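You operate a simulated robot arm through the tools that you are given. There is no shell and no other tool. Be economical: measure what you need, move in short steps, check, and stop when the job is done.

Carry out the task below with a simulated robot arm. There is one attempt and no reset: what you move stays moved.

TASK
Stand the white pot beside the orange pot. It goes on the side that lies toward x +0.0, y +1.0 (a direction in the base frame), with about 3 cm between them.
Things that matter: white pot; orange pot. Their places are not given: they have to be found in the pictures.

It is judged by the outcome, as a careful person would: the job done as asked, and still so three seconds after it is handed in. It fails if anything else is knocked over, pushed out of place, dropped, spilled or broken.

THE ROBOT
A 7-joint arm with a two-finger parallel gripper, fixed in place. Base frame: the origin is at the foot of the arm, x ahead of it, y to its left, z up; the work surface is at about z = 0. Lengths are in cm, angles in degrees, forces in N, time in s.
With the tool pointing down near the work surface it reaches from about 24 to 62 cm from the base axis. Its first joint turns from -66.0 to 66.0 degrees. Payload 2.6 kg.
Tool frame: the origin (TCP) lies between the finger pads and is the grasp point; the fingertips stand 3 cm ahead of it; z points along the fingers, y is the line along which they close. The gripper opens to 9.4 cm. The fingers are 2.8 cm wide and 1 cm thick; the gripper's body (5 by 9.6 cm) begins 5.5 cm behind the TCP.
Orientation is told as [roll, pitch, yaw] about the base's x, y, z axes, in that order, counted from this pose: with the fingers straight down and closing along the base's y, the tool's x points along the base's -x, its y along +y and its z along -z.

THE INTERFACE
- The arm moves only by the tool jog_arm. Its argument "moves" is a list of rows, each a list of 7 numbers: the shift along the base's x, y, z in units of 20 mm (1.0 is 20 mm), then the turn, a rotation vector about the base's x, y, z in units of 5 degrees (1.0 is 5 degrees), then the gripper command, from -1 (shut) to 1 (fully open), values between in proportion. In form: [[dx, dy, dz, ax, ay, az, grip], ...]. A call has 1 to 8 rows; each row shifts and turns the commanded pose from where the row before left it. A call with a number of a shift or a turn outside -1 to 1 is refused whole. A row lasts 0.2 s, in which the tool goes at most 5 cm and 8.6 degrees; a call with a longer step from one row to the next is refused whole, and so is a gripper value outside its range. A pose out of reach is approached as far as the arm can. The call stops where the force on the tool passes 40 N (or 10 N more than at its start, if that is more) or the arm is blocked; 0.2 s more then pass. The fingers move at their own pace (about 7.2 cm/s each) and stop on an object; they squeeze with about 43 N. The grip force told is the motor's: it shows also when the fingers shut on nothing. Time passes only in rows, and 0.2 s behind the last, so rows that do not move let the fingers close. It gives the time, the measured TCP pose, the force on the tool (base axes), the opening and the grip force at its end, in the units of the frame above (readings bear some noise), and new pictures: "pictures" is both (left out), scene, wrist or none.
- Cameras (640 x 400 px; columns grow to the right, rows downward): "scene" is fixed at [2.2, 43.33, 54.24]; the picture's right is [-0.84, -0.55, 0.00], its down [-0.41, 0.63, -0.66] and it looks along [0.36, -0.56, -0.75] (base axes); focal length 333 px, centre (320, 200). "wrist" rides on the gripper at [-3.7, 0, -5.8] in the tool frame; the picture's right is [0.00, -1.00, 0.00], its down [0.97, 0.00, -0.24] and it looks along [0.24, 0.00, 0.97] (tool axes); focal length 218 px, centre (320, 200).
- locate(camera, pixels): for up to 12 pixels [column, row] of the newest picture of that camera ("zoom" is the newest enlarged one), the place [x, y, z] in the base frame of the surface seen there, good to about 0.2 cm. No time passes.
- close_up(camera, box): a new picture of the part [left, top, right, bottom] of that camera's present view, enlarged. No time passes.
- finish_job(): hands the job in; it is judged then, once.

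Work in short steps. Measure before you move; look again where a grasp or a placing could have gone wrong, and mend it. You have 60 turns and 120 pictures in all, the two below and enlarged ones among them. Open the gripper and draw the arm clear of the work before you hand the job in, unless the task says otherwise; then end with one line.

The tools are called as name(argument=value, ...) on one line, values as JSON. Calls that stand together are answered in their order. jog_arm: Moves the arm, as the interface text tells. Its arguments: {"type":"object","properties":{"moves":{"type":"array","items":{"type":"array","items":{"type":"number"}}},"pictures":{"type":"string","enum":["both","scene","wrist","none"]}},"required":["moves"]} The other tools are called the same way: locate (camera, pixels) gives the place of the surface under pixels of a picture; close_up (camera, box) takes an enlarged picture of a part of a camera's view; finish_job () hands the job in.

At the start:

```text
t: 0.0
tcp_pos: [32.1, 18.65, 24.5]
ee_rot: [0.1, 0.0, 0.0]
wrist_force: [-1.2, 0.2, 0.7]
finger_gap: 9.39
finger_force: 0.0
```

scene: 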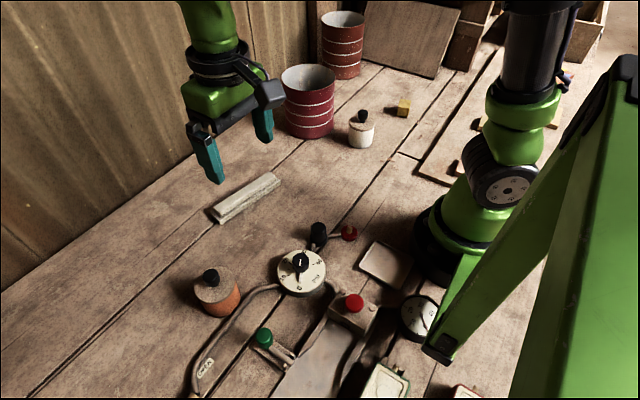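
wrist: 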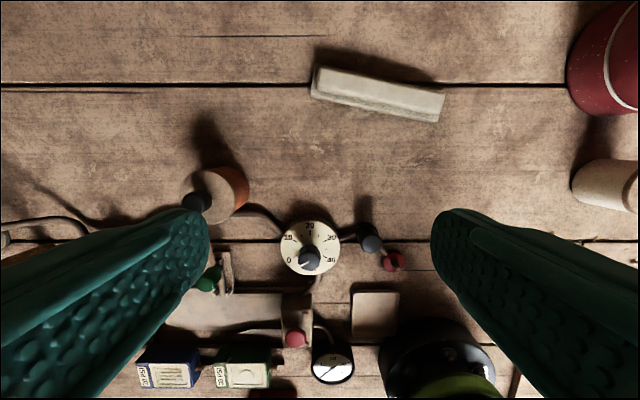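

The white pot appears near scene (361,130), the orange pot near (217,293). I enlarge both and measure.

close_up(camera="scene", box=[320, 90, 420, 153])

locate(camera="scene", pixels=[[362, 114], [350, 123], [373, 125], [361, 128], [360, 146], [350, 142], [372, 143], [335, 145], [390, 140], [403, 110], [305, 136], [332, 128]])

locate(camera="scene", pixels=[[211, 276], [196, 287], [236, 284], [215, 300], [220, 316], [204, 308], [239, 300], [180, 330], [210, 345], [248, 345], [200, 385], [263, 336]])

close_up(camera="scene", box=[140, 230, 380, 390])

```text
6.35 times, centred on (370, 122) of scene
```

zoom: 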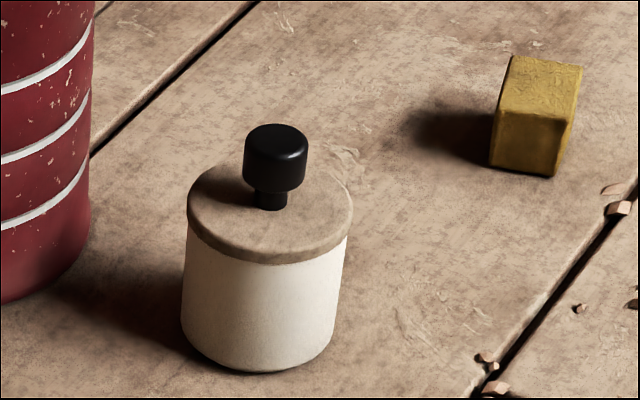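

```text
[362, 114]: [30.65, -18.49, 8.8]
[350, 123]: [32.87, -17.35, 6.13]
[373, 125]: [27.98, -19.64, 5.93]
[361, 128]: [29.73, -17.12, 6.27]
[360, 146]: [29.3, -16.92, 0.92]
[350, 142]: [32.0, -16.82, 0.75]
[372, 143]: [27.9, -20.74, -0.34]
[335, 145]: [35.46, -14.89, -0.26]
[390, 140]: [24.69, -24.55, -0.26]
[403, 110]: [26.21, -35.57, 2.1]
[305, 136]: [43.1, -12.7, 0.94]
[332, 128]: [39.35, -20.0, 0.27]
```

```text
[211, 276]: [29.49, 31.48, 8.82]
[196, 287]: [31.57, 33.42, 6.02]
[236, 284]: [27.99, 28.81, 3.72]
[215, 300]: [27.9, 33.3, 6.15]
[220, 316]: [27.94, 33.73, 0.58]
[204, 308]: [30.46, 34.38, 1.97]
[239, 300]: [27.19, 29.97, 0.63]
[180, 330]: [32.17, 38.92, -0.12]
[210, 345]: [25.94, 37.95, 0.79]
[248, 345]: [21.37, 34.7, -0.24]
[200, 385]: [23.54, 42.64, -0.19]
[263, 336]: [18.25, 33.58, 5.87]
```

```text
2.50 times, centred on (260, 310) of scene
```

zoom: 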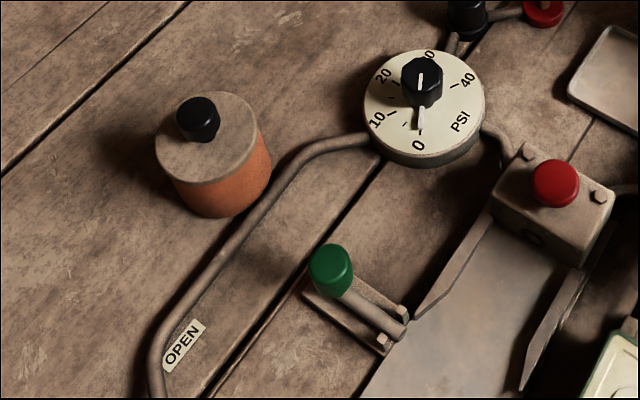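

White pot's centre comes out near (30.1, -18.75) and the orange one's near (29.5, 31.5), both about 6.4 cm wide. The target is about (29.5, 40.9), so I check how close the pipe runs to it, then start toward the white pot.

locate(camera="scene", pixels=[[205, 355], [208, 365], [199, 372], [194, 372], [192, 392], [198, 362], [214, 338], [232, 320], [181, 348], [195, 350], [188, 360], [190, 375]])

jog_arm(moves=[[0, -1, 0, 0, 0, 0, 1], [0, -1, 0, 0, 0, 0, 1], [0, -1, 0, 0, 0, 0, 1], [0, -1, 0, 0, 0, 0, 1], [0, -1, 0, 0, 0, 0, 1], [0, -1, 0, 0, 0, 0, 1], [0, -1, 0, 0, 0, 0, 1], [0, -1, 0, 0, 0, 0, 1]], pictures="none")

jog_arm(moves=[[0, -1, 0, 0, 0, 0, 1], [0, -1, 0, 0, 0, 0, 1], [0, -1, 0, 0, 0, 0, 1], [0, -1, 0, 0, 0, 0, 1], [0, -1, 0, 0, 0, 0, 1], [-0.5, -1, 0, 0, 0, 0, 1], [-0.5, -1, 0, 0, 0, 0, 1], [0, -1, 0, 0, 0, 0, 1]], pictures="both")

```text
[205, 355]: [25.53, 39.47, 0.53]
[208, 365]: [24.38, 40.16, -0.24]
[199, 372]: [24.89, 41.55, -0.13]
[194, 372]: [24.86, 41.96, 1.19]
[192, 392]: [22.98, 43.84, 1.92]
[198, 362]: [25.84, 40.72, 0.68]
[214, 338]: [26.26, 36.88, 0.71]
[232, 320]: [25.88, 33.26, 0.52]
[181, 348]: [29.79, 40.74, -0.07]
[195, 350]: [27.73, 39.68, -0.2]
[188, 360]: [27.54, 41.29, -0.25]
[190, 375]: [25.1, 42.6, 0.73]
```

```text
t: 1.8
tcp_pos: [31.91, 2.68, 24.65]
ee_rot: [0.1, 0.0, 0.1]
wrist_force: [-0.5, -0.4, 0.4]
finger_gap: 9.41
finger_force: 0.1
```

```text
t: 3.6
tcp_pos: [30.03, -13.48, 24.47]
ee_rot: [0.1, 0.1, 0.0]
wrist_force: [0.0, 0.4, 0.7]
finger_gap: 9.41
finger_force: 0.0
```

scene: 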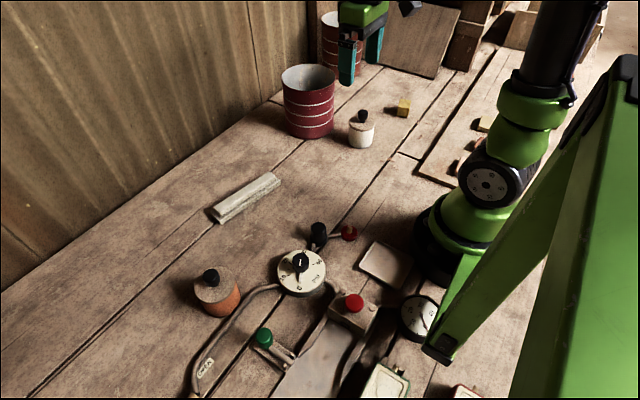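
wrist: 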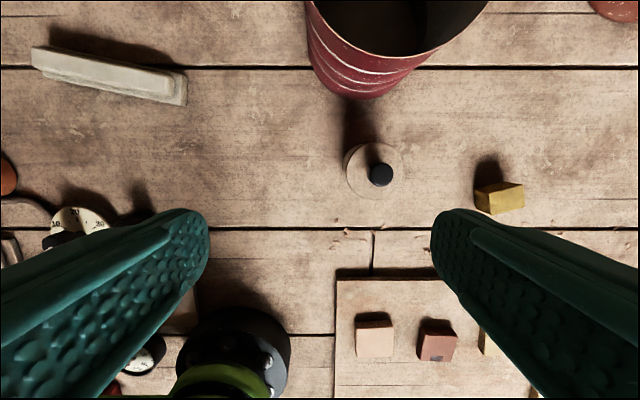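

The wrist view shows the pot's lid around (375,171). I refine its centre with an enlarged picture.

close_up(camera="wrist", box=[326, 140, 422, 200])

locate(camera="wrist", pixels=[[381, 174], [376, 146], [376, 196], [350, 171], [400, 171], [346, 171], [345, 80], [360, 97]])

```text
6.67 times, centred on (374, 170) of wrist
```

zoom: 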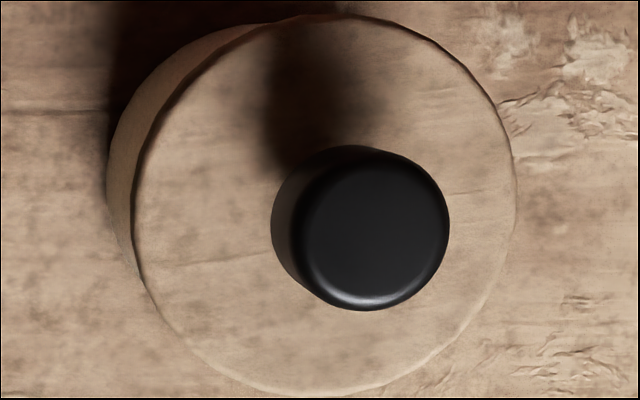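

```text
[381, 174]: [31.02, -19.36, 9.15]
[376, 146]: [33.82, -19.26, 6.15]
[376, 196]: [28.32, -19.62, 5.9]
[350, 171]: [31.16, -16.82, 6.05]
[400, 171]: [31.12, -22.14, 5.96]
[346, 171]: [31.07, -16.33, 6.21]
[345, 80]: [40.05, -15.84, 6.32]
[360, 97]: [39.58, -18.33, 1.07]
```

Lid centre by the wrist view is (31.1, -19.5), knob top at 9.15. I move over it and descend partway.

jog_arm(moves=[[0.3, -1, 0, 0, 0, 0, 1], [0.24, -1, 0, 0, 0, 0, 1], [0, -1, 0, 0, 0, 0, 1], [0, 0, -1, 0, 0, 0, 1], [0, 0, -1, 0, 0, 0, 1], [0, 0, -1, 0, 0, 0, 1], [0, 0, -1, 0, 0, 0, 1], [0, 0, 0, 0, 0, 0, 1]], pictures="both")

```text
t: 5.4
tcp_pos: [31.14, -19.58, 16.5]
ee_rot: [0.0, 0.1, 0.0]
wrist_force: [-0.5, 0.1, -0.7]
finger_gap: 9.39
finger_force: 0.1
```

scene: 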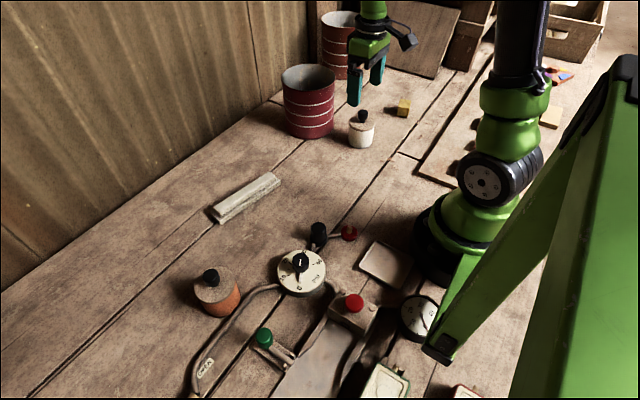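
wrist: 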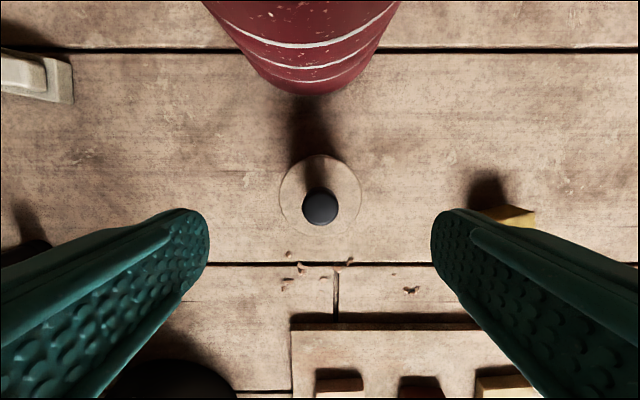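

Centred in the fingers (lid at (320,195)). I descend to TCP z ≈ 4.6.

jog_arm(moves=[[0, 0, -1, 0, 0, 0, 1], [0, 0, -1, 0, 0, 0, 1], [0, 0, -1, 0, 0, 0, 1], [0, 0, -1, 0, 0, 0, 1], [0, 0, -1, 0, 0, 0, 1], [0, 0, -0.95, 0, 0, 0, 1], [0, 0, 0, 0, 0, 0, 1]], pictures="both")

```text
t: 7.0
tcp_pos: [31.16, -19.27, 4.64]
ee_rot: [0.0, -0.1, -0.1]
wrist_force: [-0.2, -0.6, 0.3]
finger_gap: 9.4
finger_force: 0.1
```

scene: 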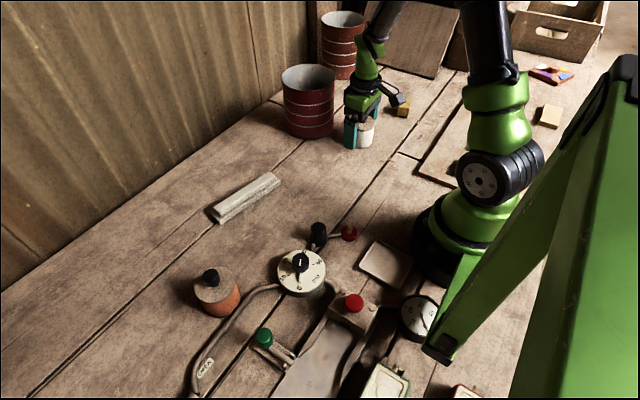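
wrist: 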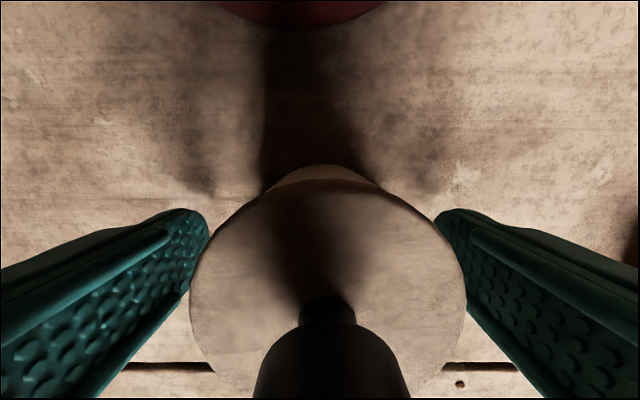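

The fingers straddle the pot. I close and let them settle.

jog_arm(moves=[[0, 0, 0, 0, 0, 0, -1], [0, 0, 0, 0, 0, 0, -1], [0, 0, 0, 0, 0, 0, -1], [0, 0, 0, 0, 0, 0, -1], [0, 0, 0, 0, 0, 0, -1]], pictures="wrist")

jog_arm(moves=[[0, 0, 0.5, 0, 0, 0, -1], [0, 0, 0.5, 0, 0, 0, -1], [0, 0, 0, 0, 0, 0, -1]], pictures="both")

close_up(camera="scene", box=[320, 90, 420, 153])

```text
t: 8.2
tcp_pos: [31.19, -19.36, 4.57]
ee_rot: [0.0, 0.0, 0.0]
wrist_force: [-0.2, -3.5, 0.9]
finger_gap: 6.28
finger_force: 43.4
```

wrist: 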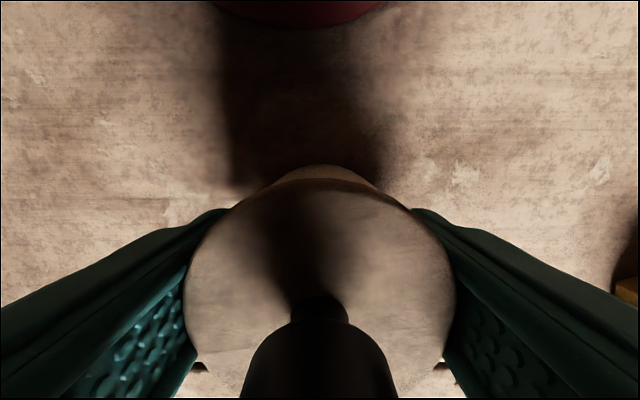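

```text
t: 9.0
tcp_pos: [31.15, -19.45, 6.79]
ee_rot: [-0.1, 0.1, 0.0]
wrist_force: [0.1, 0.8, -1.7]
finger_gap: 6.27
finger_force: 43.1
```

scene: 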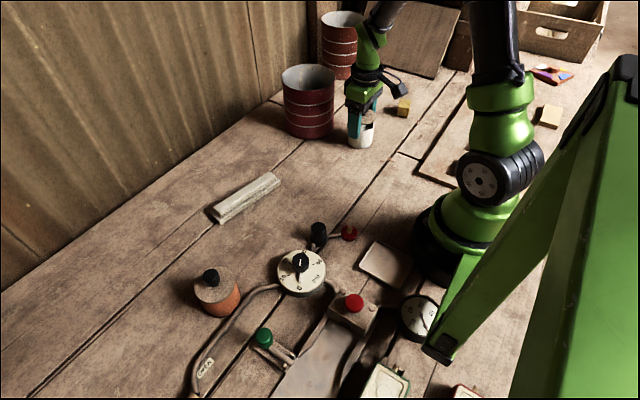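
wrist: 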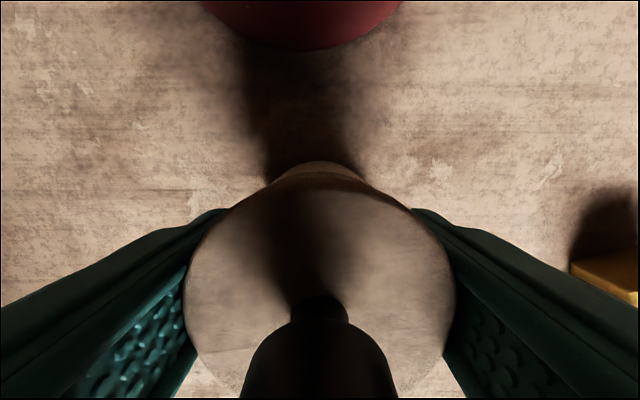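

```text
6.35 times, centred on (370, 122) of scene
```

zoom: 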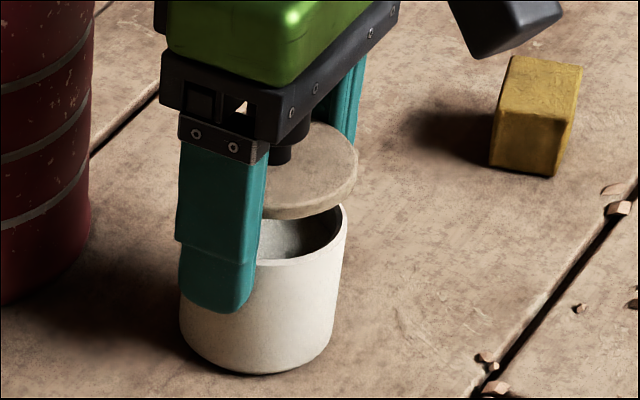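

The lid is loose: only it came up, and the pot stayed put. I lower the lid back exactly, release and rise. Then I'll carry lid (by its knob) and pot separately.

jog_arm(moves=[[0, 0, -0.5, 0, 0, 0, -1], [0, 0, -0.25, 0, 0, 0, -1], [0, 0, -0.25, 0, 0, 0, -1], [0, 0, 0, 0, 0, 0, -1]], pictures="scene")

close_up(camera="scene", box=[320, 90, 420, 153])

```text
t: 10.0
tcp_pos: [31.23, -19.36, 4.63]
ee_rot: [0.0, 0.0, 0.0]
wrist_force: [0.0, 0.6, 0.0]
finger_gap: 6.29
finger_force: 43.0
```

scene: 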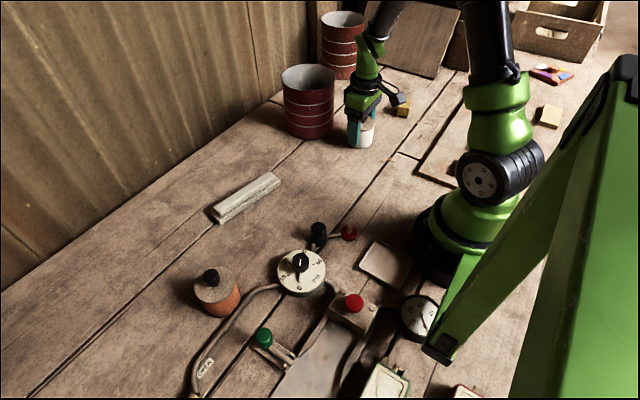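

```text
6.35 times, centred on (370, 122) of scene
```

zoom: 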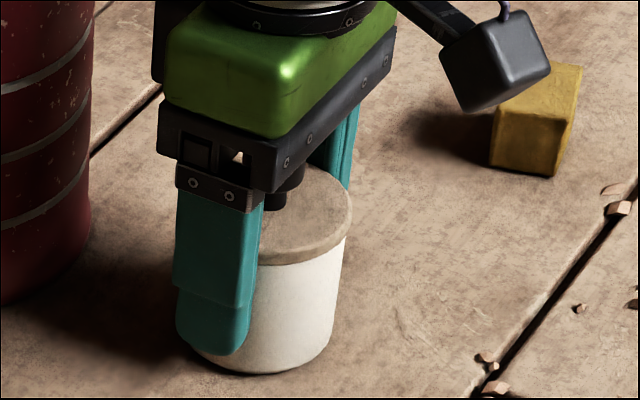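

The lid is seated again. I release, raise to TCP z ≈ 9.45 (tips just above the lid top), and close on the knob.

jog_arm(moves=[[0, 0, 0, 0, 0, 0, 0.6], [0, 0, 0, 0, 0, 0, 0.6], [0, 0, 0, 0, 0, 0, 0.6], [0, 0, 1, 0, 0, 0, 0.6], [0, 0, 1, 0, 0, 0, 0.6], [0, 0, 0.42, 0, 0, 0, 0.6], [0, 0, 0, 0, 0, 0, 0.6]], pictures="wrist")

close_up(camera="scene", box=[320, 90, 420, 153])

```text
t: 11.6
tcp_pos: [31.24, -19.29, 9.5]
ee_rot: [0.1, 0.0, 0.0]
wrist_force: [-0.1, 0.6, 0.2]
finger_gap: 7.51
finger_force: 0.0
```

wrist: 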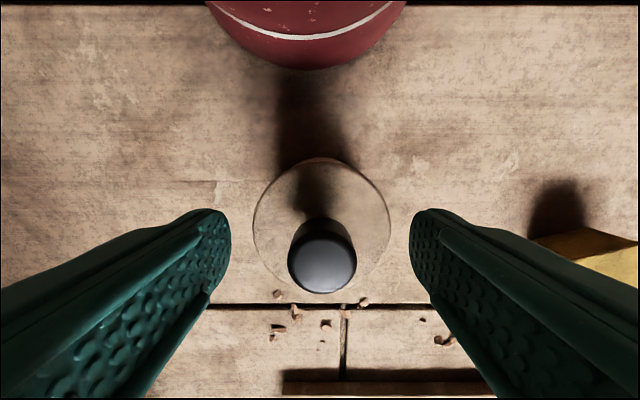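

```text
6.35 times, centred on (370, 122) of scene
```

zoom: 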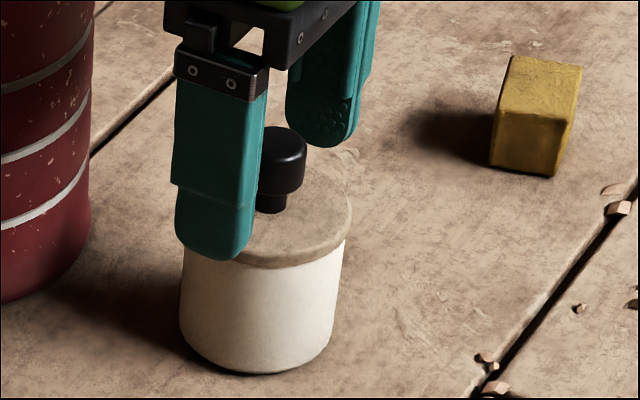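

The knob is centred between the tips. I close on it and lift.

jog_arm(moves=[[0, 0, 0, 0, 0, 0, -1], [0, 0, 0, 0, 0, 0, -1], [0, 0, 0, 0, 0, 0, -1], [0, 0, 0, 0, 0, 0, -1], [0, 0, 0, 0, 0, 0, -1], [0, 0, 0, 0, 0, 0, -1]], pictures="wrist")

jog_arm(moves=[[0, 0, 0.5, 0, 0, 0, -1], [0, 0, 1, 0, 0, 0, -1], [0, 0, 1, 0, 0, 0, -1], [0, 0, 0, 0, 0, 0, -1]], pictures="both")

close_up(camera="scene", box=[320, 90, 420, 153])

```text
t: 13.0
tcp_pos: [31.21, -19.32, 9.64]
ee_rot: [-0.1, -0.1, 0.0]
wrist_force: [1.0, -3.6, 5.9]
finger_gap: 2.22
finger_force: 43.0
```

wrist: 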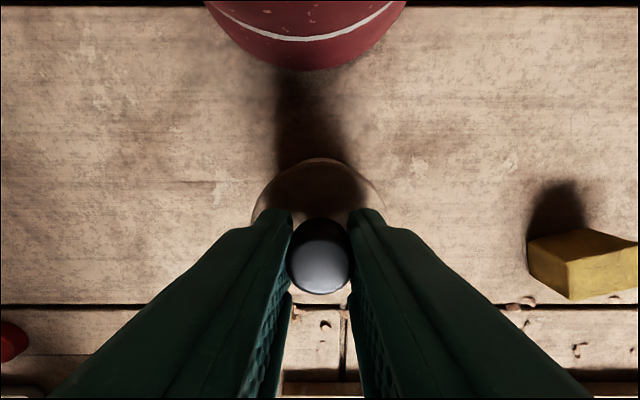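

```text
t: 14.0
tcp_pos: [31.08, -19.4, 14.62]
ee_rot: [0.0, -0.1, 0.1]
wrist_force: [-0.1, -0.7, 0.3]
finger_gap: 2.17
finger_force: 42.6
```

scene: 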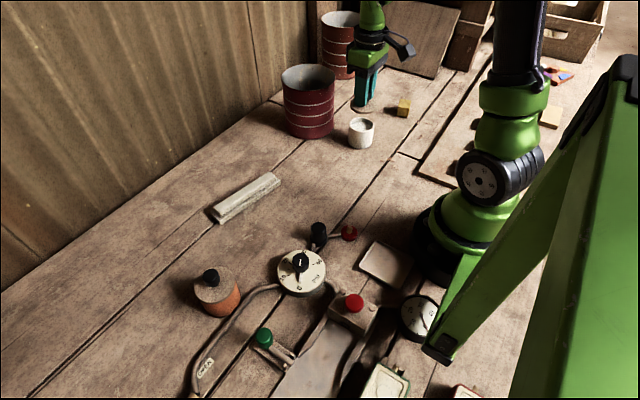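
wrist: 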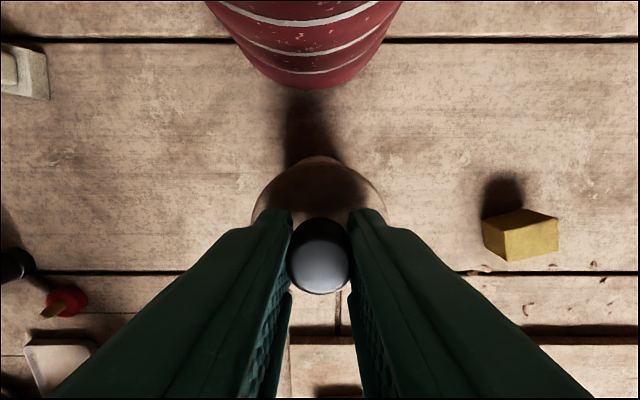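

```text
6.35 times, centred on (370, 122) of scene
```

zoom: 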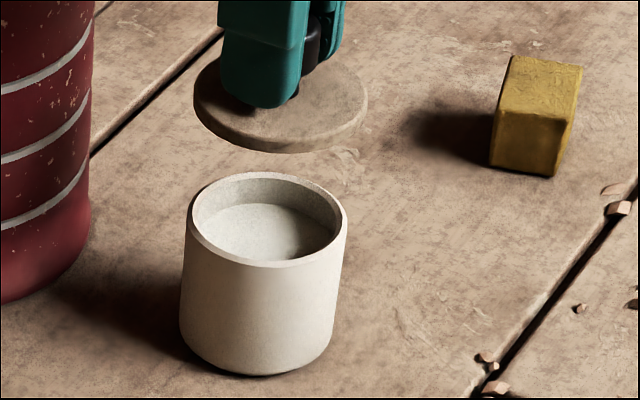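

Lid is held level; the pot has something in it, so it stays upright. I measure the open rim and carry the lid to free table near (34, -4).

locate(camera="zoom", pixels=[[270, 264], [190, 222], [345, 222], [275, 177], [265, 235], [280, 130], [280, 147]])

jog_arm(moves=[[0, 0.96, 0, 0, 0, 0, -1], [0.2, 0.96, 0, 0, 0, 0, -1], [0.2, 0.96, 0, 0, 0, 0, -1], [0.2, 0.96, 0, 0, 0, 0, -1], [0.2, 0.96, 0, 0, 0, 0, -1], [0.2, 0.96, 0, 0, 0, 0, -1], [0.2, 0.96, 0, 0, 0, 0, -1], [0.2, 0.96, 0, 0, 0, 0, -1]], pictures="none")

jog_arm(moves=[[0, 0, -1, 0, 0, 0, -1], [0, 0, -1, 0, 0, 0, -1], [0, 0, -1, 0, 0, 0, -1], [0, 0, -1, 0, 0, 0, -1], [0, 0, 0, 0, 0, 0, -1]], pictures="both")

```text
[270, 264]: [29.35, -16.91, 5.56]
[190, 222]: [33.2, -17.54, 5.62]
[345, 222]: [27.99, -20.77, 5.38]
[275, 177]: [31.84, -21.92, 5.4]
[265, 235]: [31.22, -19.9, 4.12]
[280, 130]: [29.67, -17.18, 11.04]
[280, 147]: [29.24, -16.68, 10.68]
```

```text
t: 15.8
tcp_pos: [34.02, -4.07, 14.43]
ee_rot: [0.0, 0.0, 0.0]
wrist_force: [-0.4, -0.3, -0.7]
finger_gap: 2.17
finger_force: 42.7
```

```text
t: 17.0
tcp_pos: [33.95, -4.31, 6.48]
ee_rot: [-0.1, -0.1, 0.1]
wrist_force: [0.5, 0.0, -1.2]
finger_gap: 2.17
finger_force: 43.2
```

scene: 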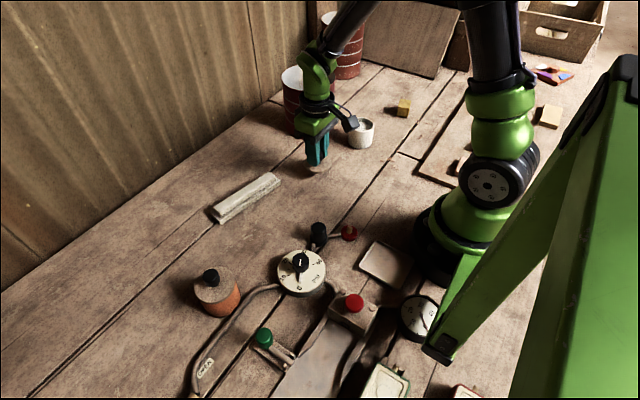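
wrist: 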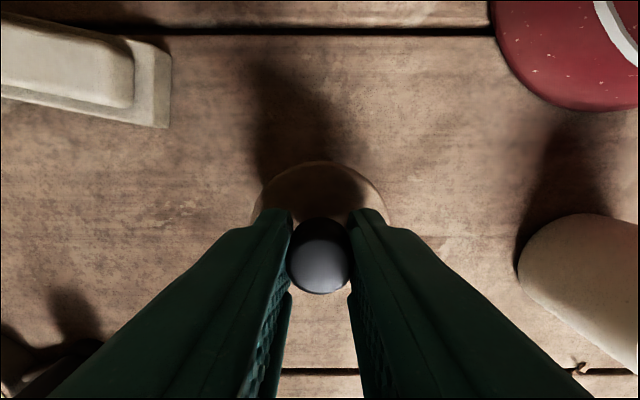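

Spot below is clear. The rim is at z≈5.5, so the lid should touch down at TCP z ≈ 3.9–4.1; I lower slowly.

jog_arm(moves=[[0, 0, -0.6, 0, 0, 0, -1], [0, 0, -0.4, 0, 0, 0, -1], [0, 0, -0.1, 0, 0, 0, -1], [0, 0, -0.1, 0, 0, 0, -1], [0, 0, 0, 0, 0, 0, -1]], pictures="scene")

close_up(camera="scene", box=[280, 120, 360, 180])

```text
t: 18.0
tcp_pos: [33.96, -4.07, 4.28]
ee_rot: [0.0, -0.1, -0.3]
wrist_force: [-2.3, 0.2, 7.8]
finger_gap: 2.14
finger_force: 43.1
stopped in row 4: the force on the tool passed its limit (the readings are from after the stop); the commanded pose is now the measured one
```

scene: 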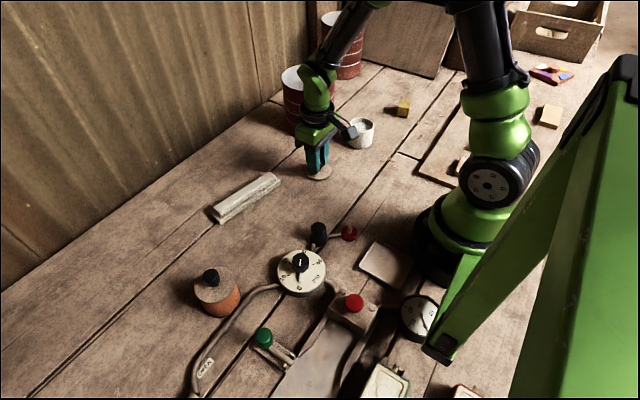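

```text
6.67 times, centred on (320, 150) of scene
```

zoom: 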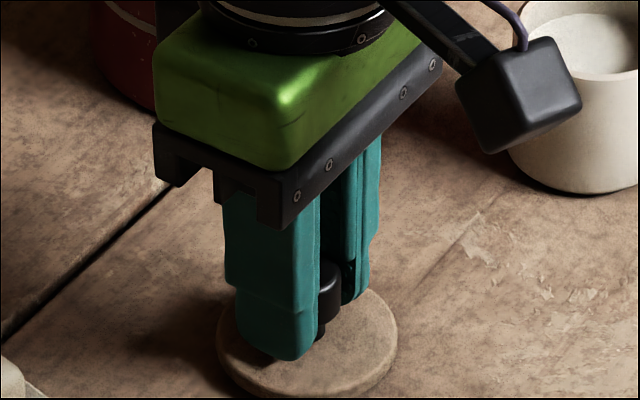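

Lid rests on the table at TCP z 4.28. I release, rise, and return over the pot.

jog_arm(moves=[[0, 0, 0, 0, 0, 0, 0], [0, 0, 0, 0, 0, 0, 0], [0, 0, 0, 0, 0, 0, 0], [0, 0, 1, 0, 0, 0, 0], [0, 0, 1, 0, 0, 0, 0.5], [0, 0, 1, 0, 0, 0, 1], [0, 0, 1, 0, 0, 0, 1], [0, 0, 0.5, 0, 0, 0, 1]], pictures="wrist")

jog_arm(moves=[[-0.18, -0.96, 0, 0, 0, 0, 1], [-0.18, -0.96, 0, 0, 0, 0, 1], [-0.18, -0.96, 0, 0, 0, 0, 1], [-0.18, -0.96, 0, 0, 0, 0, 1], [-0.18, -0.96, 0, 0, 0, 0, 1], [-0.18, -0.96, 0, 0, 0, 0, 1], [-0.18, -0.96, 0, 0, 0, 0, 1], [-0.18, -0.96, 0, 0, 0, 0, 1]], pictures="both")

```text
t: 19.8
tcp_pos: [33.82, -4.11, 13.39]
ee_rot: [0.1, 0.0, -0.2]
wrist_force: [-0.2, -0.4, -0.5]
finger_gap: 9.39
finger_force: 0.0
```

wrist: 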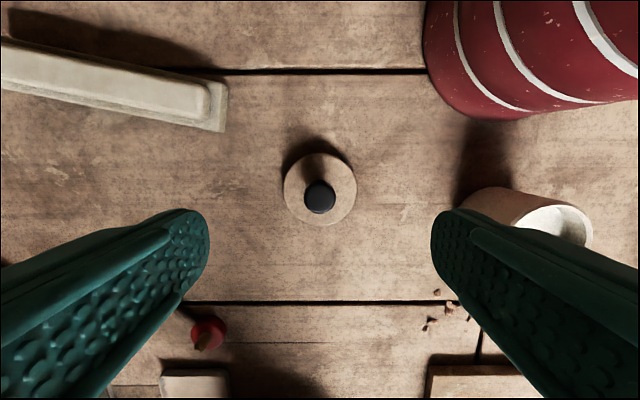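

```text
t: 21.6
tcp_pos: [31.05, -19.46, 13.35]
ee_rot: [0.0, -0.1, -0.2]
wrist_force: [-0.1, -0.6, 0.4]
finger_gap: 9.38
finger_force: 0.0
```

scene: 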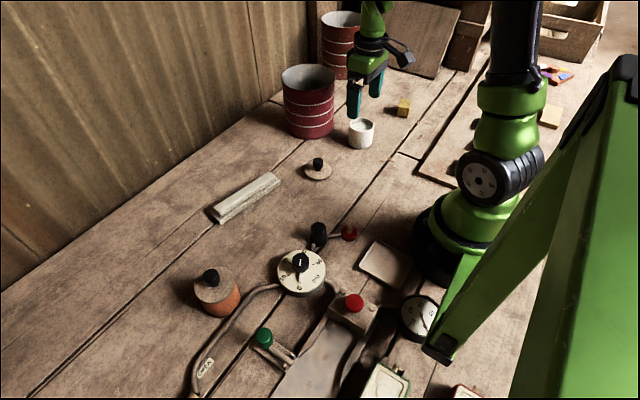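
wrist: 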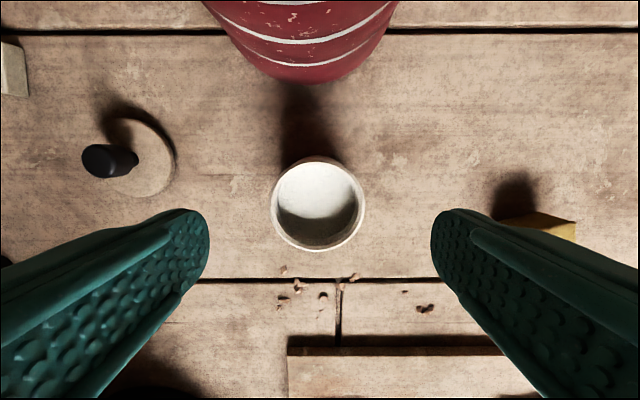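

The open pot is centred at (318,204). I descend to z ≈ 4.75, close, and look.

jog_arm(moves=[[0, 0, -1, 0, 0, 0, 1], [0, 0, -1, 0, 0, 0, 1], [0, 0, -1, 0, 0, 0, 1], [0, 0, -1, 0, 0, 0, 1], [0, 0, -0.3, 0, 0, 0, 1], [0, 0, 0, 0, 0, 0, 1]], pictures="none")

jog_arm(moves=[[0, 0, 0, 0, 0, 0, -1], [0, 0, 0, 0, 0, 0, -1], [0, 0, 0, 0, 0, 0, -1], [0, 0, 0, 0, 0, 0, -1], [0, 0, 0, 0, 0, 0, -1]], pictures="none")

jog_arm(moves=[[0, 0, 0.5, 0, 0, 0, -1], [0, 0, 1, 0, 0, 0, -1], [0, 0, 0, 0, 0, 0, -1]], pictures="both")

close_up(camera="scene", box=[320, 90, 420, 153])

```text
t: 23.0
tcp_pos: [31.15, -19.6, 4.63]
ee_rot: [0.1, -0.1, -0.3]
wrist_force: [0.1, -0.7, 0.1]
finger_gap: 9.4
finger_force: 0.1
```

```text
t: 24.2
tcp_pos: [30.94, -19.45, 4.72]
ee_rot: [-0.1, -0.1, -0.3]
wrist_force: [0.5, 1.3, 0.5]
finger_gap: 6.1
finger_force: 42.8
```

```text
t: 25.0
tcp_pos: [31.13, -19.45, 7.69]
ee_rot: [0.0, -0.1, -0.3]
wrist_force: [0.5, 0.0, -5.9]
finger_gap: 6.11
finger_force: 43.2
```

scene: 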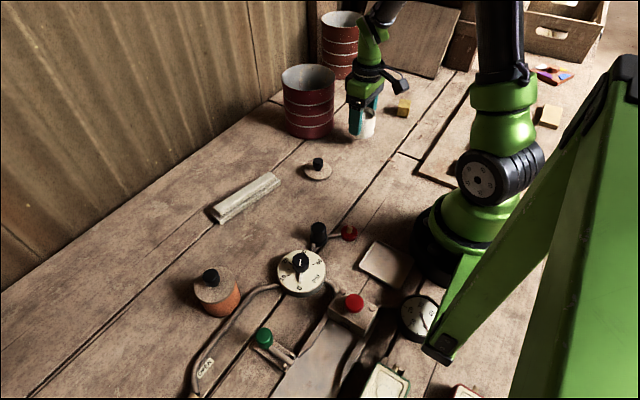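
wrist: 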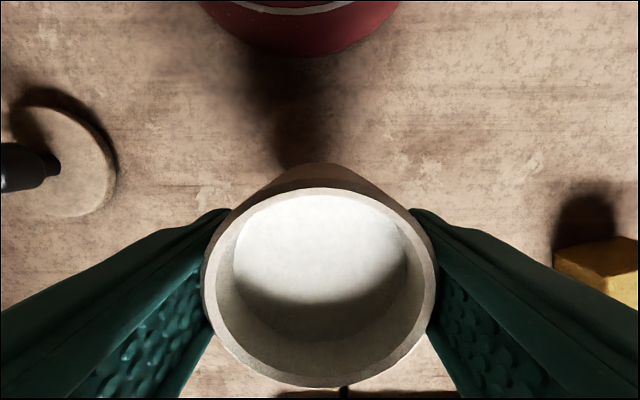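

```text
6.35 times, centred on (370, 122) of scene
```

zoom: 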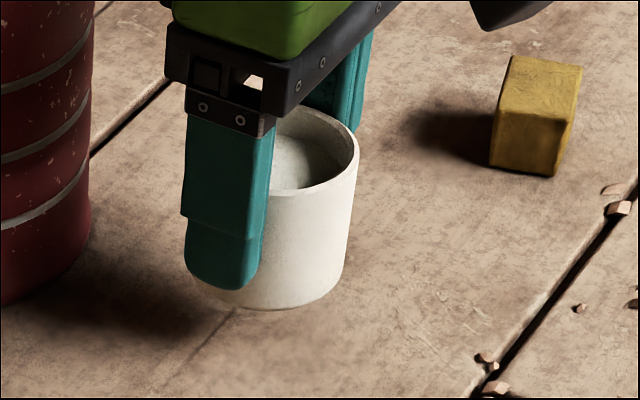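

The pot is held level. I raise to z ≈ 18 and carry toward +y.

jog_arm(moves=[[0, 0, 1, 0, 0, 0, -1], [0, 0, 1, 0, 0, 0, -1], [0, 0, 1, 0, 0, 0, -1], [0, 0, 1, 0, 0, 0, -1], [0, 0, 1, 0, 0, 0, -1], [0, 0.5, 0, 0, 0, 0, -1], [0, 1, 0, 0, 0, 0, -1], [0, 1, 0, 0, 0, 0, -1]], pictures="none")

jog_arm(moves=[[0, 1, 0, 0, 0, 0, -1], [0, 1, 0, 0, 0, 0, -1], [0, 1, 0, 0, 0, 0, -1], [0, 1, 0, 0, 0, 0, -1], [0, 1, 0, 0, 0, 0, -1], [0, 1, 0, 0, 0, 0, -1], [0, 1, 0, 0, 0, 0, -1], [0, 1, 0, 0, 0, 0, -1]], pictures="none")

jog_arm(moves=[[0, 1, 0, 0, 0, 0, -1], [0, 1, 0, 0, 0, 0, -1], [0, 1, 0, 0, 0, 0, -1], [0, 1, 0, 0, 0, 0, -1], [0, 1, 0, 0, 0, 0, -1], [0, 1, 0, 0, 0, 0, -1], [0, 1, 0, 0, 0, 0, -1], [0, 0.5, 0, 0, 0, 0, -1]], pictures="both")

```text
t: 26.8
tcp_pos: [31.07, -14.43, 17.55]
ee_rot: [0.0, 0.0, -0.3]
wrist_force: [-1.1, -0.7, -4.6]
finger_gap: 6.08
finger_force: 43.0
```

```text
t: 28.6
tcp_pos: [31.06, 1.58, 17.66]
ee_rot: [0.0, -0.1, -0.1]
wrist_force: [0.0, 0.7, -5.2]
finger_gap: 6.08
finger_force: 42.7
```

```text
t: 30.4
tcp_pos: [31.19, 16.54, 17.73]
ee_rot: [0.0, -0.1, -0.2]
wrist_force: [1.2, -0.3, -5.6]
finger_gap: 6.09
finger_force: 43.5
```

scene: 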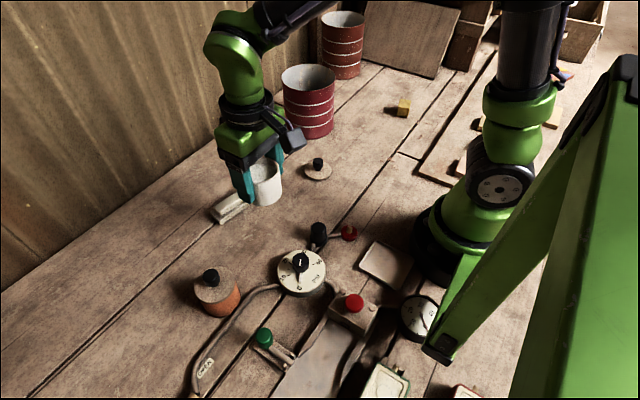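
wrist: 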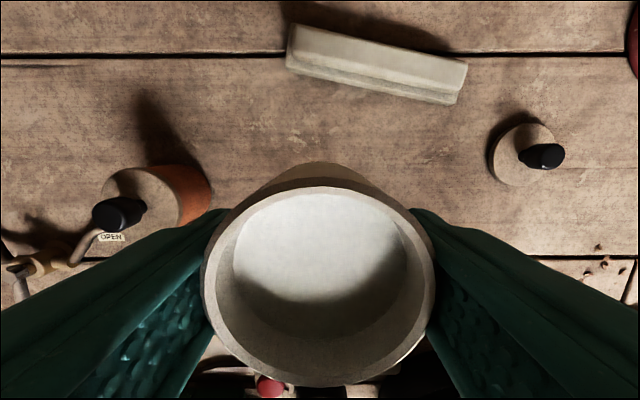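

The orange pot's lid is near (141,202) in the wrist view. I measure it from here.

close_up(camera="wrist", box=[80, 150, 240, 250])

locate(camera="wrist", pixels=[[104, 190], [178, 200], [140, 169], [125, 175], [175, 215], [150, 190], [117, 215], [208, 190], [195, 170], [205, 205]])

```text
4.00 times, centred on (160, 200) of wrist
```

zoom: 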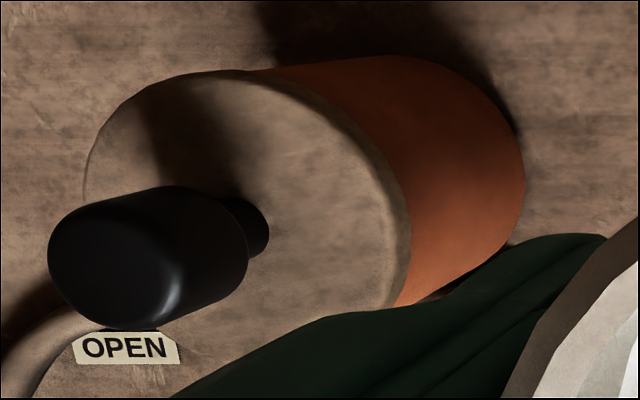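

```text
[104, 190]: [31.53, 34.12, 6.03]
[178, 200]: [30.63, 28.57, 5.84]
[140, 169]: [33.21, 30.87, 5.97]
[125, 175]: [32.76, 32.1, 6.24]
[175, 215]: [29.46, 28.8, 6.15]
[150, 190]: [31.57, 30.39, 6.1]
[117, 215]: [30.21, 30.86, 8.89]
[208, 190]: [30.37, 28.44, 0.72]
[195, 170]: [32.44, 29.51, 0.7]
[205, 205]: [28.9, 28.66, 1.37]
```

Orange pot centre is about (30.1, 31.5), lid radius 3.2. So the white pot goes to about (30.5, 40.9), clear of the pipe at x ≲ 26.5. I carry over while turning yaw to 45° so the fingers clear both the orange pot and the pipe.

jog_arm(moves=[[0, 0.5, 0, 0, 0, 1, -1], [0, 1, 0, 0, 0, 1, -1], [0, 1, 0, 0, 0, 1, -1], [0, 1, 0, 0, 0, 1, -1], [0, 1, 0, 0, 0, 1, -1], [0, 1, 0, 0, 0, 1, -1], [0, 1, 0, 0, 0, 1, -1], [0, 1, 0, 0, 0, 1, -1]], pictures="none")

jog_arm(moves=[[-0.1, 1, 0, 0, 0, 1, -1], [-0.1, 1, 0, 0, 0, 0, -1], [-0.1, 1, 0, 0, 0, 0, -1], [0, 1, 0, 0, 0, 0, -1], [0, 0.68, 0, 0, 0, 0, -1], [0, 0, 0, 0, 0, 0, -1]], pictures="both")

```text
t: 32.2
tcp_pos: [31.12, 31.63, 17.79]
ee_rot: [0.0, -0.1, 39.8]
wrist_force: [0.3, -0.7, -6.0]
finger_gap: 6.1
finger_force: 43.3
```

```text
t: 33.6
tcp_pos: [30.41, 40.89, 17.68]
ee_rot: [0.0, -0.1, 44.8]
wrist_force: [0.7, -0.4, -5.8]
finger_gap: 6.09
finger_force: 43.0
```

scene: 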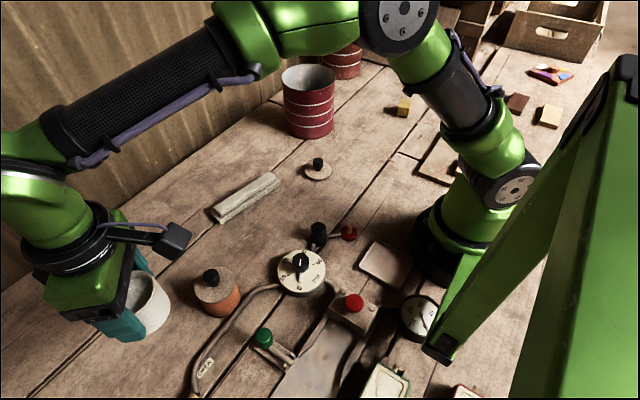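
wrist: 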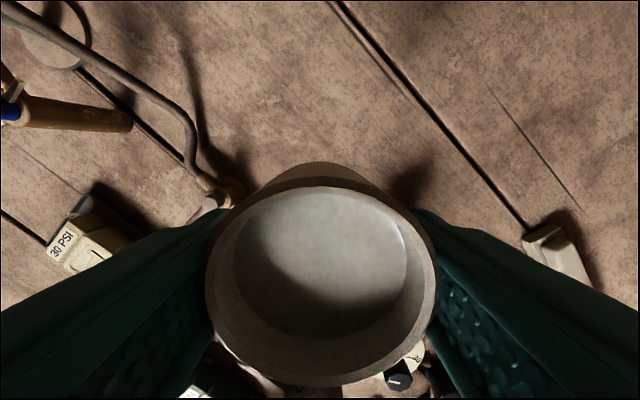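

The wrist view shows another bent rod and fitting near (215,190). I measure these before lowering.

locate(camera="wrist", pixels=[[232, 190], [215, 190], [195, 160], [188, 125], [150, 92], [100, 55], [60, 30], [110, 120], [240, 185], [215, 205], [55, 40], [85, 220]])

close_up(camera="wrist", box=[80, 60, 400, 260])

```text
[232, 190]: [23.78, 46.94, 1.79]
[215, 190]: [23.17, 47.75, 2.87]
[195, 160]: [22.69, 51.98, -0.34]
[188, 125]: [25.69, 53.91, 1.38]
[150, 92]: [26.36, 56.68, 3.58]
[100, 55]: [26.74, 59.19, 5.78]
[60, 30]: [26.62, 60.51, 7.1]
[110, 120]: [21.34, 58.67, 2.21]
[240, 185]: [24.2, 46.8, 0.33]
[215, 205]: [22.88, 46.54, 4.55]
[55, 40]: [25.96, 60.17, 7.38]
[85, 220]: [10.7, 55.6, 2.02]
```

```text
2.00 times, centred on (240, 160) of wrist
```

zoom: 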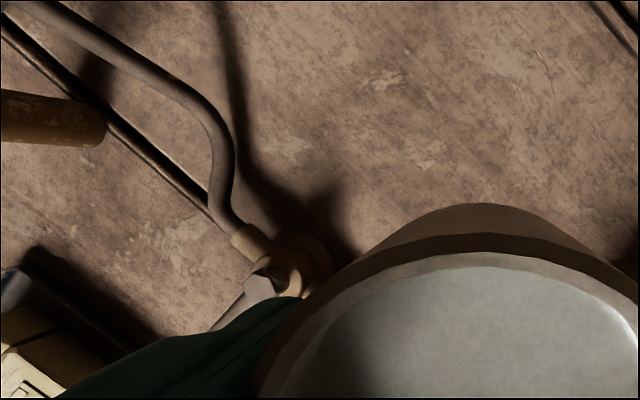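

The fitting at about (24, 47) stays about 4 cm clear of the finger. I lower to about 2 cm above the table and check.

jog_arm(moves=[[0.05, 0, -1, 0, 0, 0, -1], [0, 0, -1, 0, 0, 0, -1], [0, 0, -1, 0, 0, 0, -1], [0, 0, -1, 0, 0, 0, -1], [0, 0, -1, 0, 0, 0, -1], [0, 0, -0.6, 0, 0, 0, -1], [0, 0, 0, 0, 0, 0, -1]], pictures="both")

close_up(camera="scene", box=[80, 250, 304, 390])

```text
t: 35.2
tcp_pos: [30.64, 40.85, 6.5]
ee_rot: [0.1, -0.1, 44.7]
wrist_force: [-0.7, 0.1, -6.0]
finger_gap: 6.09
finger_force: 42.6
```

scene: 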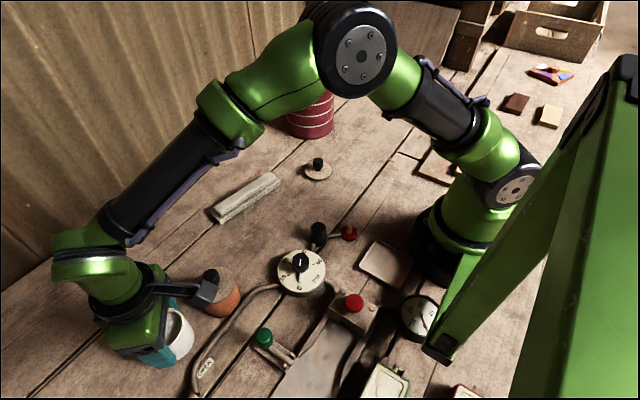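
wrist: 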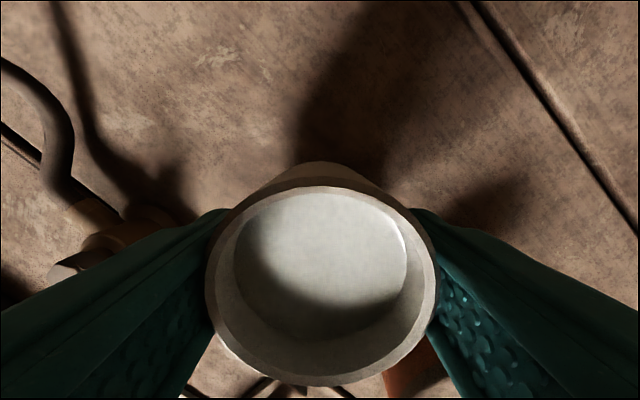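

```text
2.86 times, centred on (192, 320) of scene
```

zoom: 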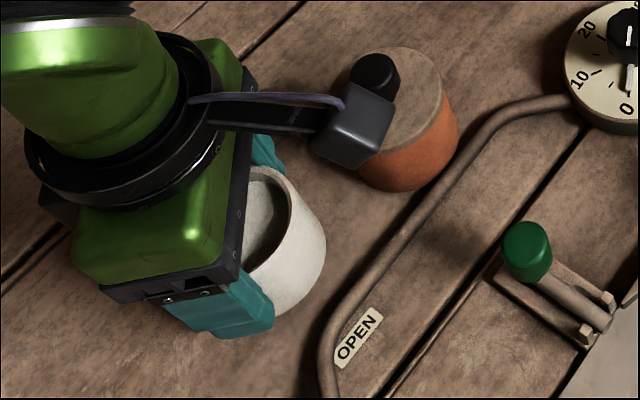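

A black box on the gripper's back side hangs near the orange knob (scene (203,293)). I measure its place against the knob before going lower.

locate(camera="zoom", pixels=[[360, 110], [340, 150], [360, 165], [385, 110], [330, 140], [378, 70], [390, 75], [410, 150], [325, 245], [300, 200], [270, 310], [335, 310]])

```text
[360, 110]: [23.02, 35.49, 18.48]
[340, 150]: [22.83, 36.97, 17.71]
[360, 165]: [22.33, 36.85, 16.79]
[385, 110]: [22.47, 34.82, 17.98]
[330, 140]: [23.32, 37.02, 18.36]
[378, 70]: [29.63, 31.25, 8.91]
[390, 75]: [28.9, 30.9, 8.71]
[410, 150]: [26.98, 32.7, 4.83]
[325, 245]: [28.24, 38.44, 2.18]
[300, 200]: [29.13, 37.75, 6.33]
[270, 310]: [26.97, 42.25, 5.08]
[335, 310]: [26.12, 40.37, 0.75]
```

The box is at z ≈ 17, well above everything. I lower gently until contact near TCP z 4.7.

jog_arm(moves=[[-0.03, 0.02, -0.5, 0, 0, 0, -1], [0, 0, -0.25, 0, 0, 0, -1], [0, 0, -0.1, 0, 0, 0, -1], [0, 0, 0, 0, 0, 0, -1]], pictures="none")

```text
t: 36.2
tcp_pos: [30.57, 40.98, 4.92]
ee_rot: [0.0, -0.1, 44.7]
wrist_force: [-0.8, -0.7, -5.6]
finger_gap: 6.1
finger_force: 42.8
```

jog_arm(moves=[[0, 0, -0.06, 0, 0, 0, -1], [0, 0, -0.05, 0, 0, 0, -1], [0, 0, -0.04, 0, 0, 0, -1], [0, 0, 0, 0, 0, 0, -1]], pictures="scene")

close_up(camera="scene", box=[120, 270, 264, 360])

```text
t: 37.2
tcp_pos: [30.45, 41.1, 4.76]
ee_rot: [0.0, -0.2, 44.7]
wrist_force: [-2.4, -10.5, 18.4]
finger_gap: 6.13
finger_force: 43.3
```

scene: 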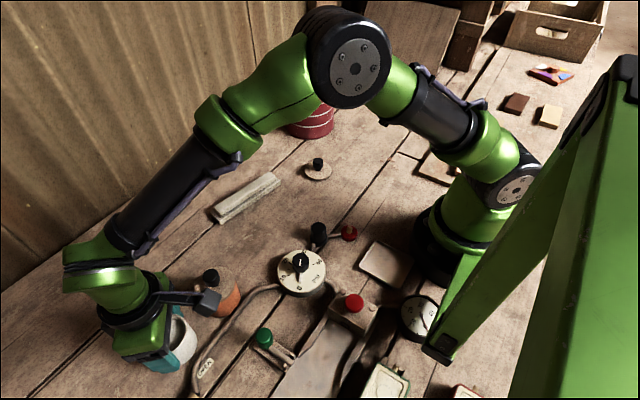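

```text
4.44 times, centred on (192, 315) of scene
```

zoom: 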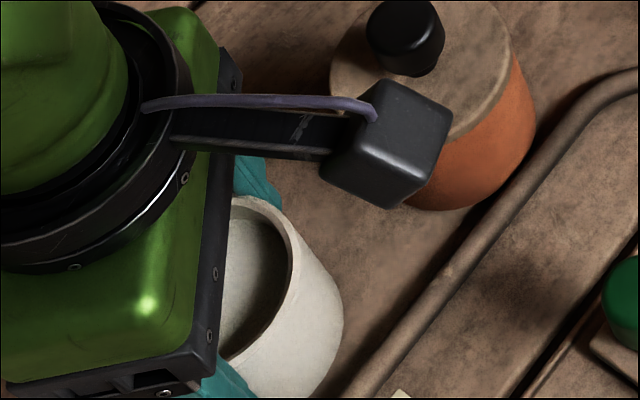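

Contact is felt at z 4.76. I release modestly and rise straight up.

jog_arm(moves=[[0, 0, 0, 0, 0, 0, 0.6], [0, 0, 0, 0, 0, 0, 0.6], [0, 0, 0, 0, 0, 0, 0.6], [0, 0, 0.5, 0, 0, 0, 0.6], [0, 0, 1, 0, 0, 0, 0.6], [0, 0, 1, 0, 0, 0, 0.6], [0, 0, 1, 0, 0, 0, 0.6], [0, 0, 1, 0, 0, 0, 0.6]], pictures="both")

```text
t: 39.0
tcp_pos: [30.52, 40.83, 13.49]
ee_rot: [0.0, -0.1, 44.8]
wrist_force: [-0.3, -0.3, -0.6]
finger_gap: 7.5
finger_force: 0.0
```

scene: 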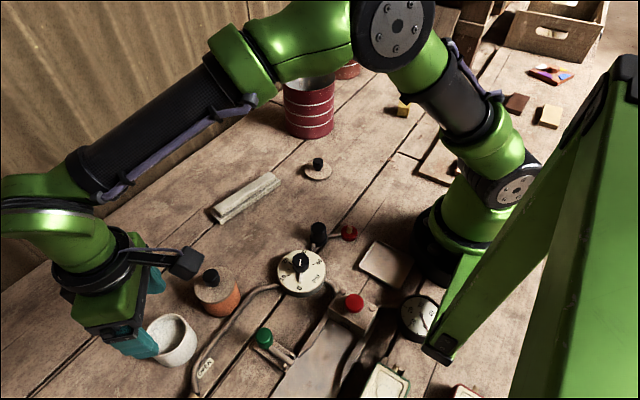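
wrist: 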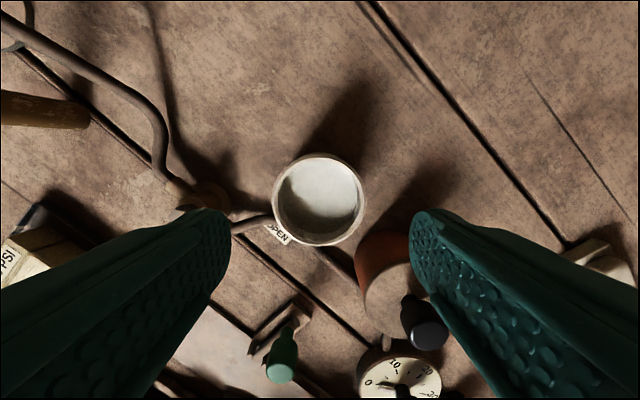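

The white pot stands; I measure its rim and the orange lid in this wrist view.

locate(camera="wrist", pixels=[[275, 200], [363, 200], [320, 156], [320, 243], [368, 290], [392, 330], [385, 268], [372, 318], [357, 250], [345, 170], [290, 230]])

```text
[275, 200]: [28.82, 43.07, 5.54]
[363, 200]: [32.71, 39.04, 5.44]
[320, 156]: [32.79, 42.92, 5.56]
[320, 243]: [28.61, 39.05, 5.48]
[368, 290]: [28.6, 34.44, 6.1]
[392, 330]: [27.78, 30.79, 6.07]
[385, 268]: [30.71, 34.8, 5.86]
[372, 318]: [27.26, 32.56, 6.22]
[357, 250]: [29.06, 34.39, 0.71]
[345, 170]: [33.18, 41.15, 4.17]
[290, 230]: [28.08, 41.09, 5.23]
```

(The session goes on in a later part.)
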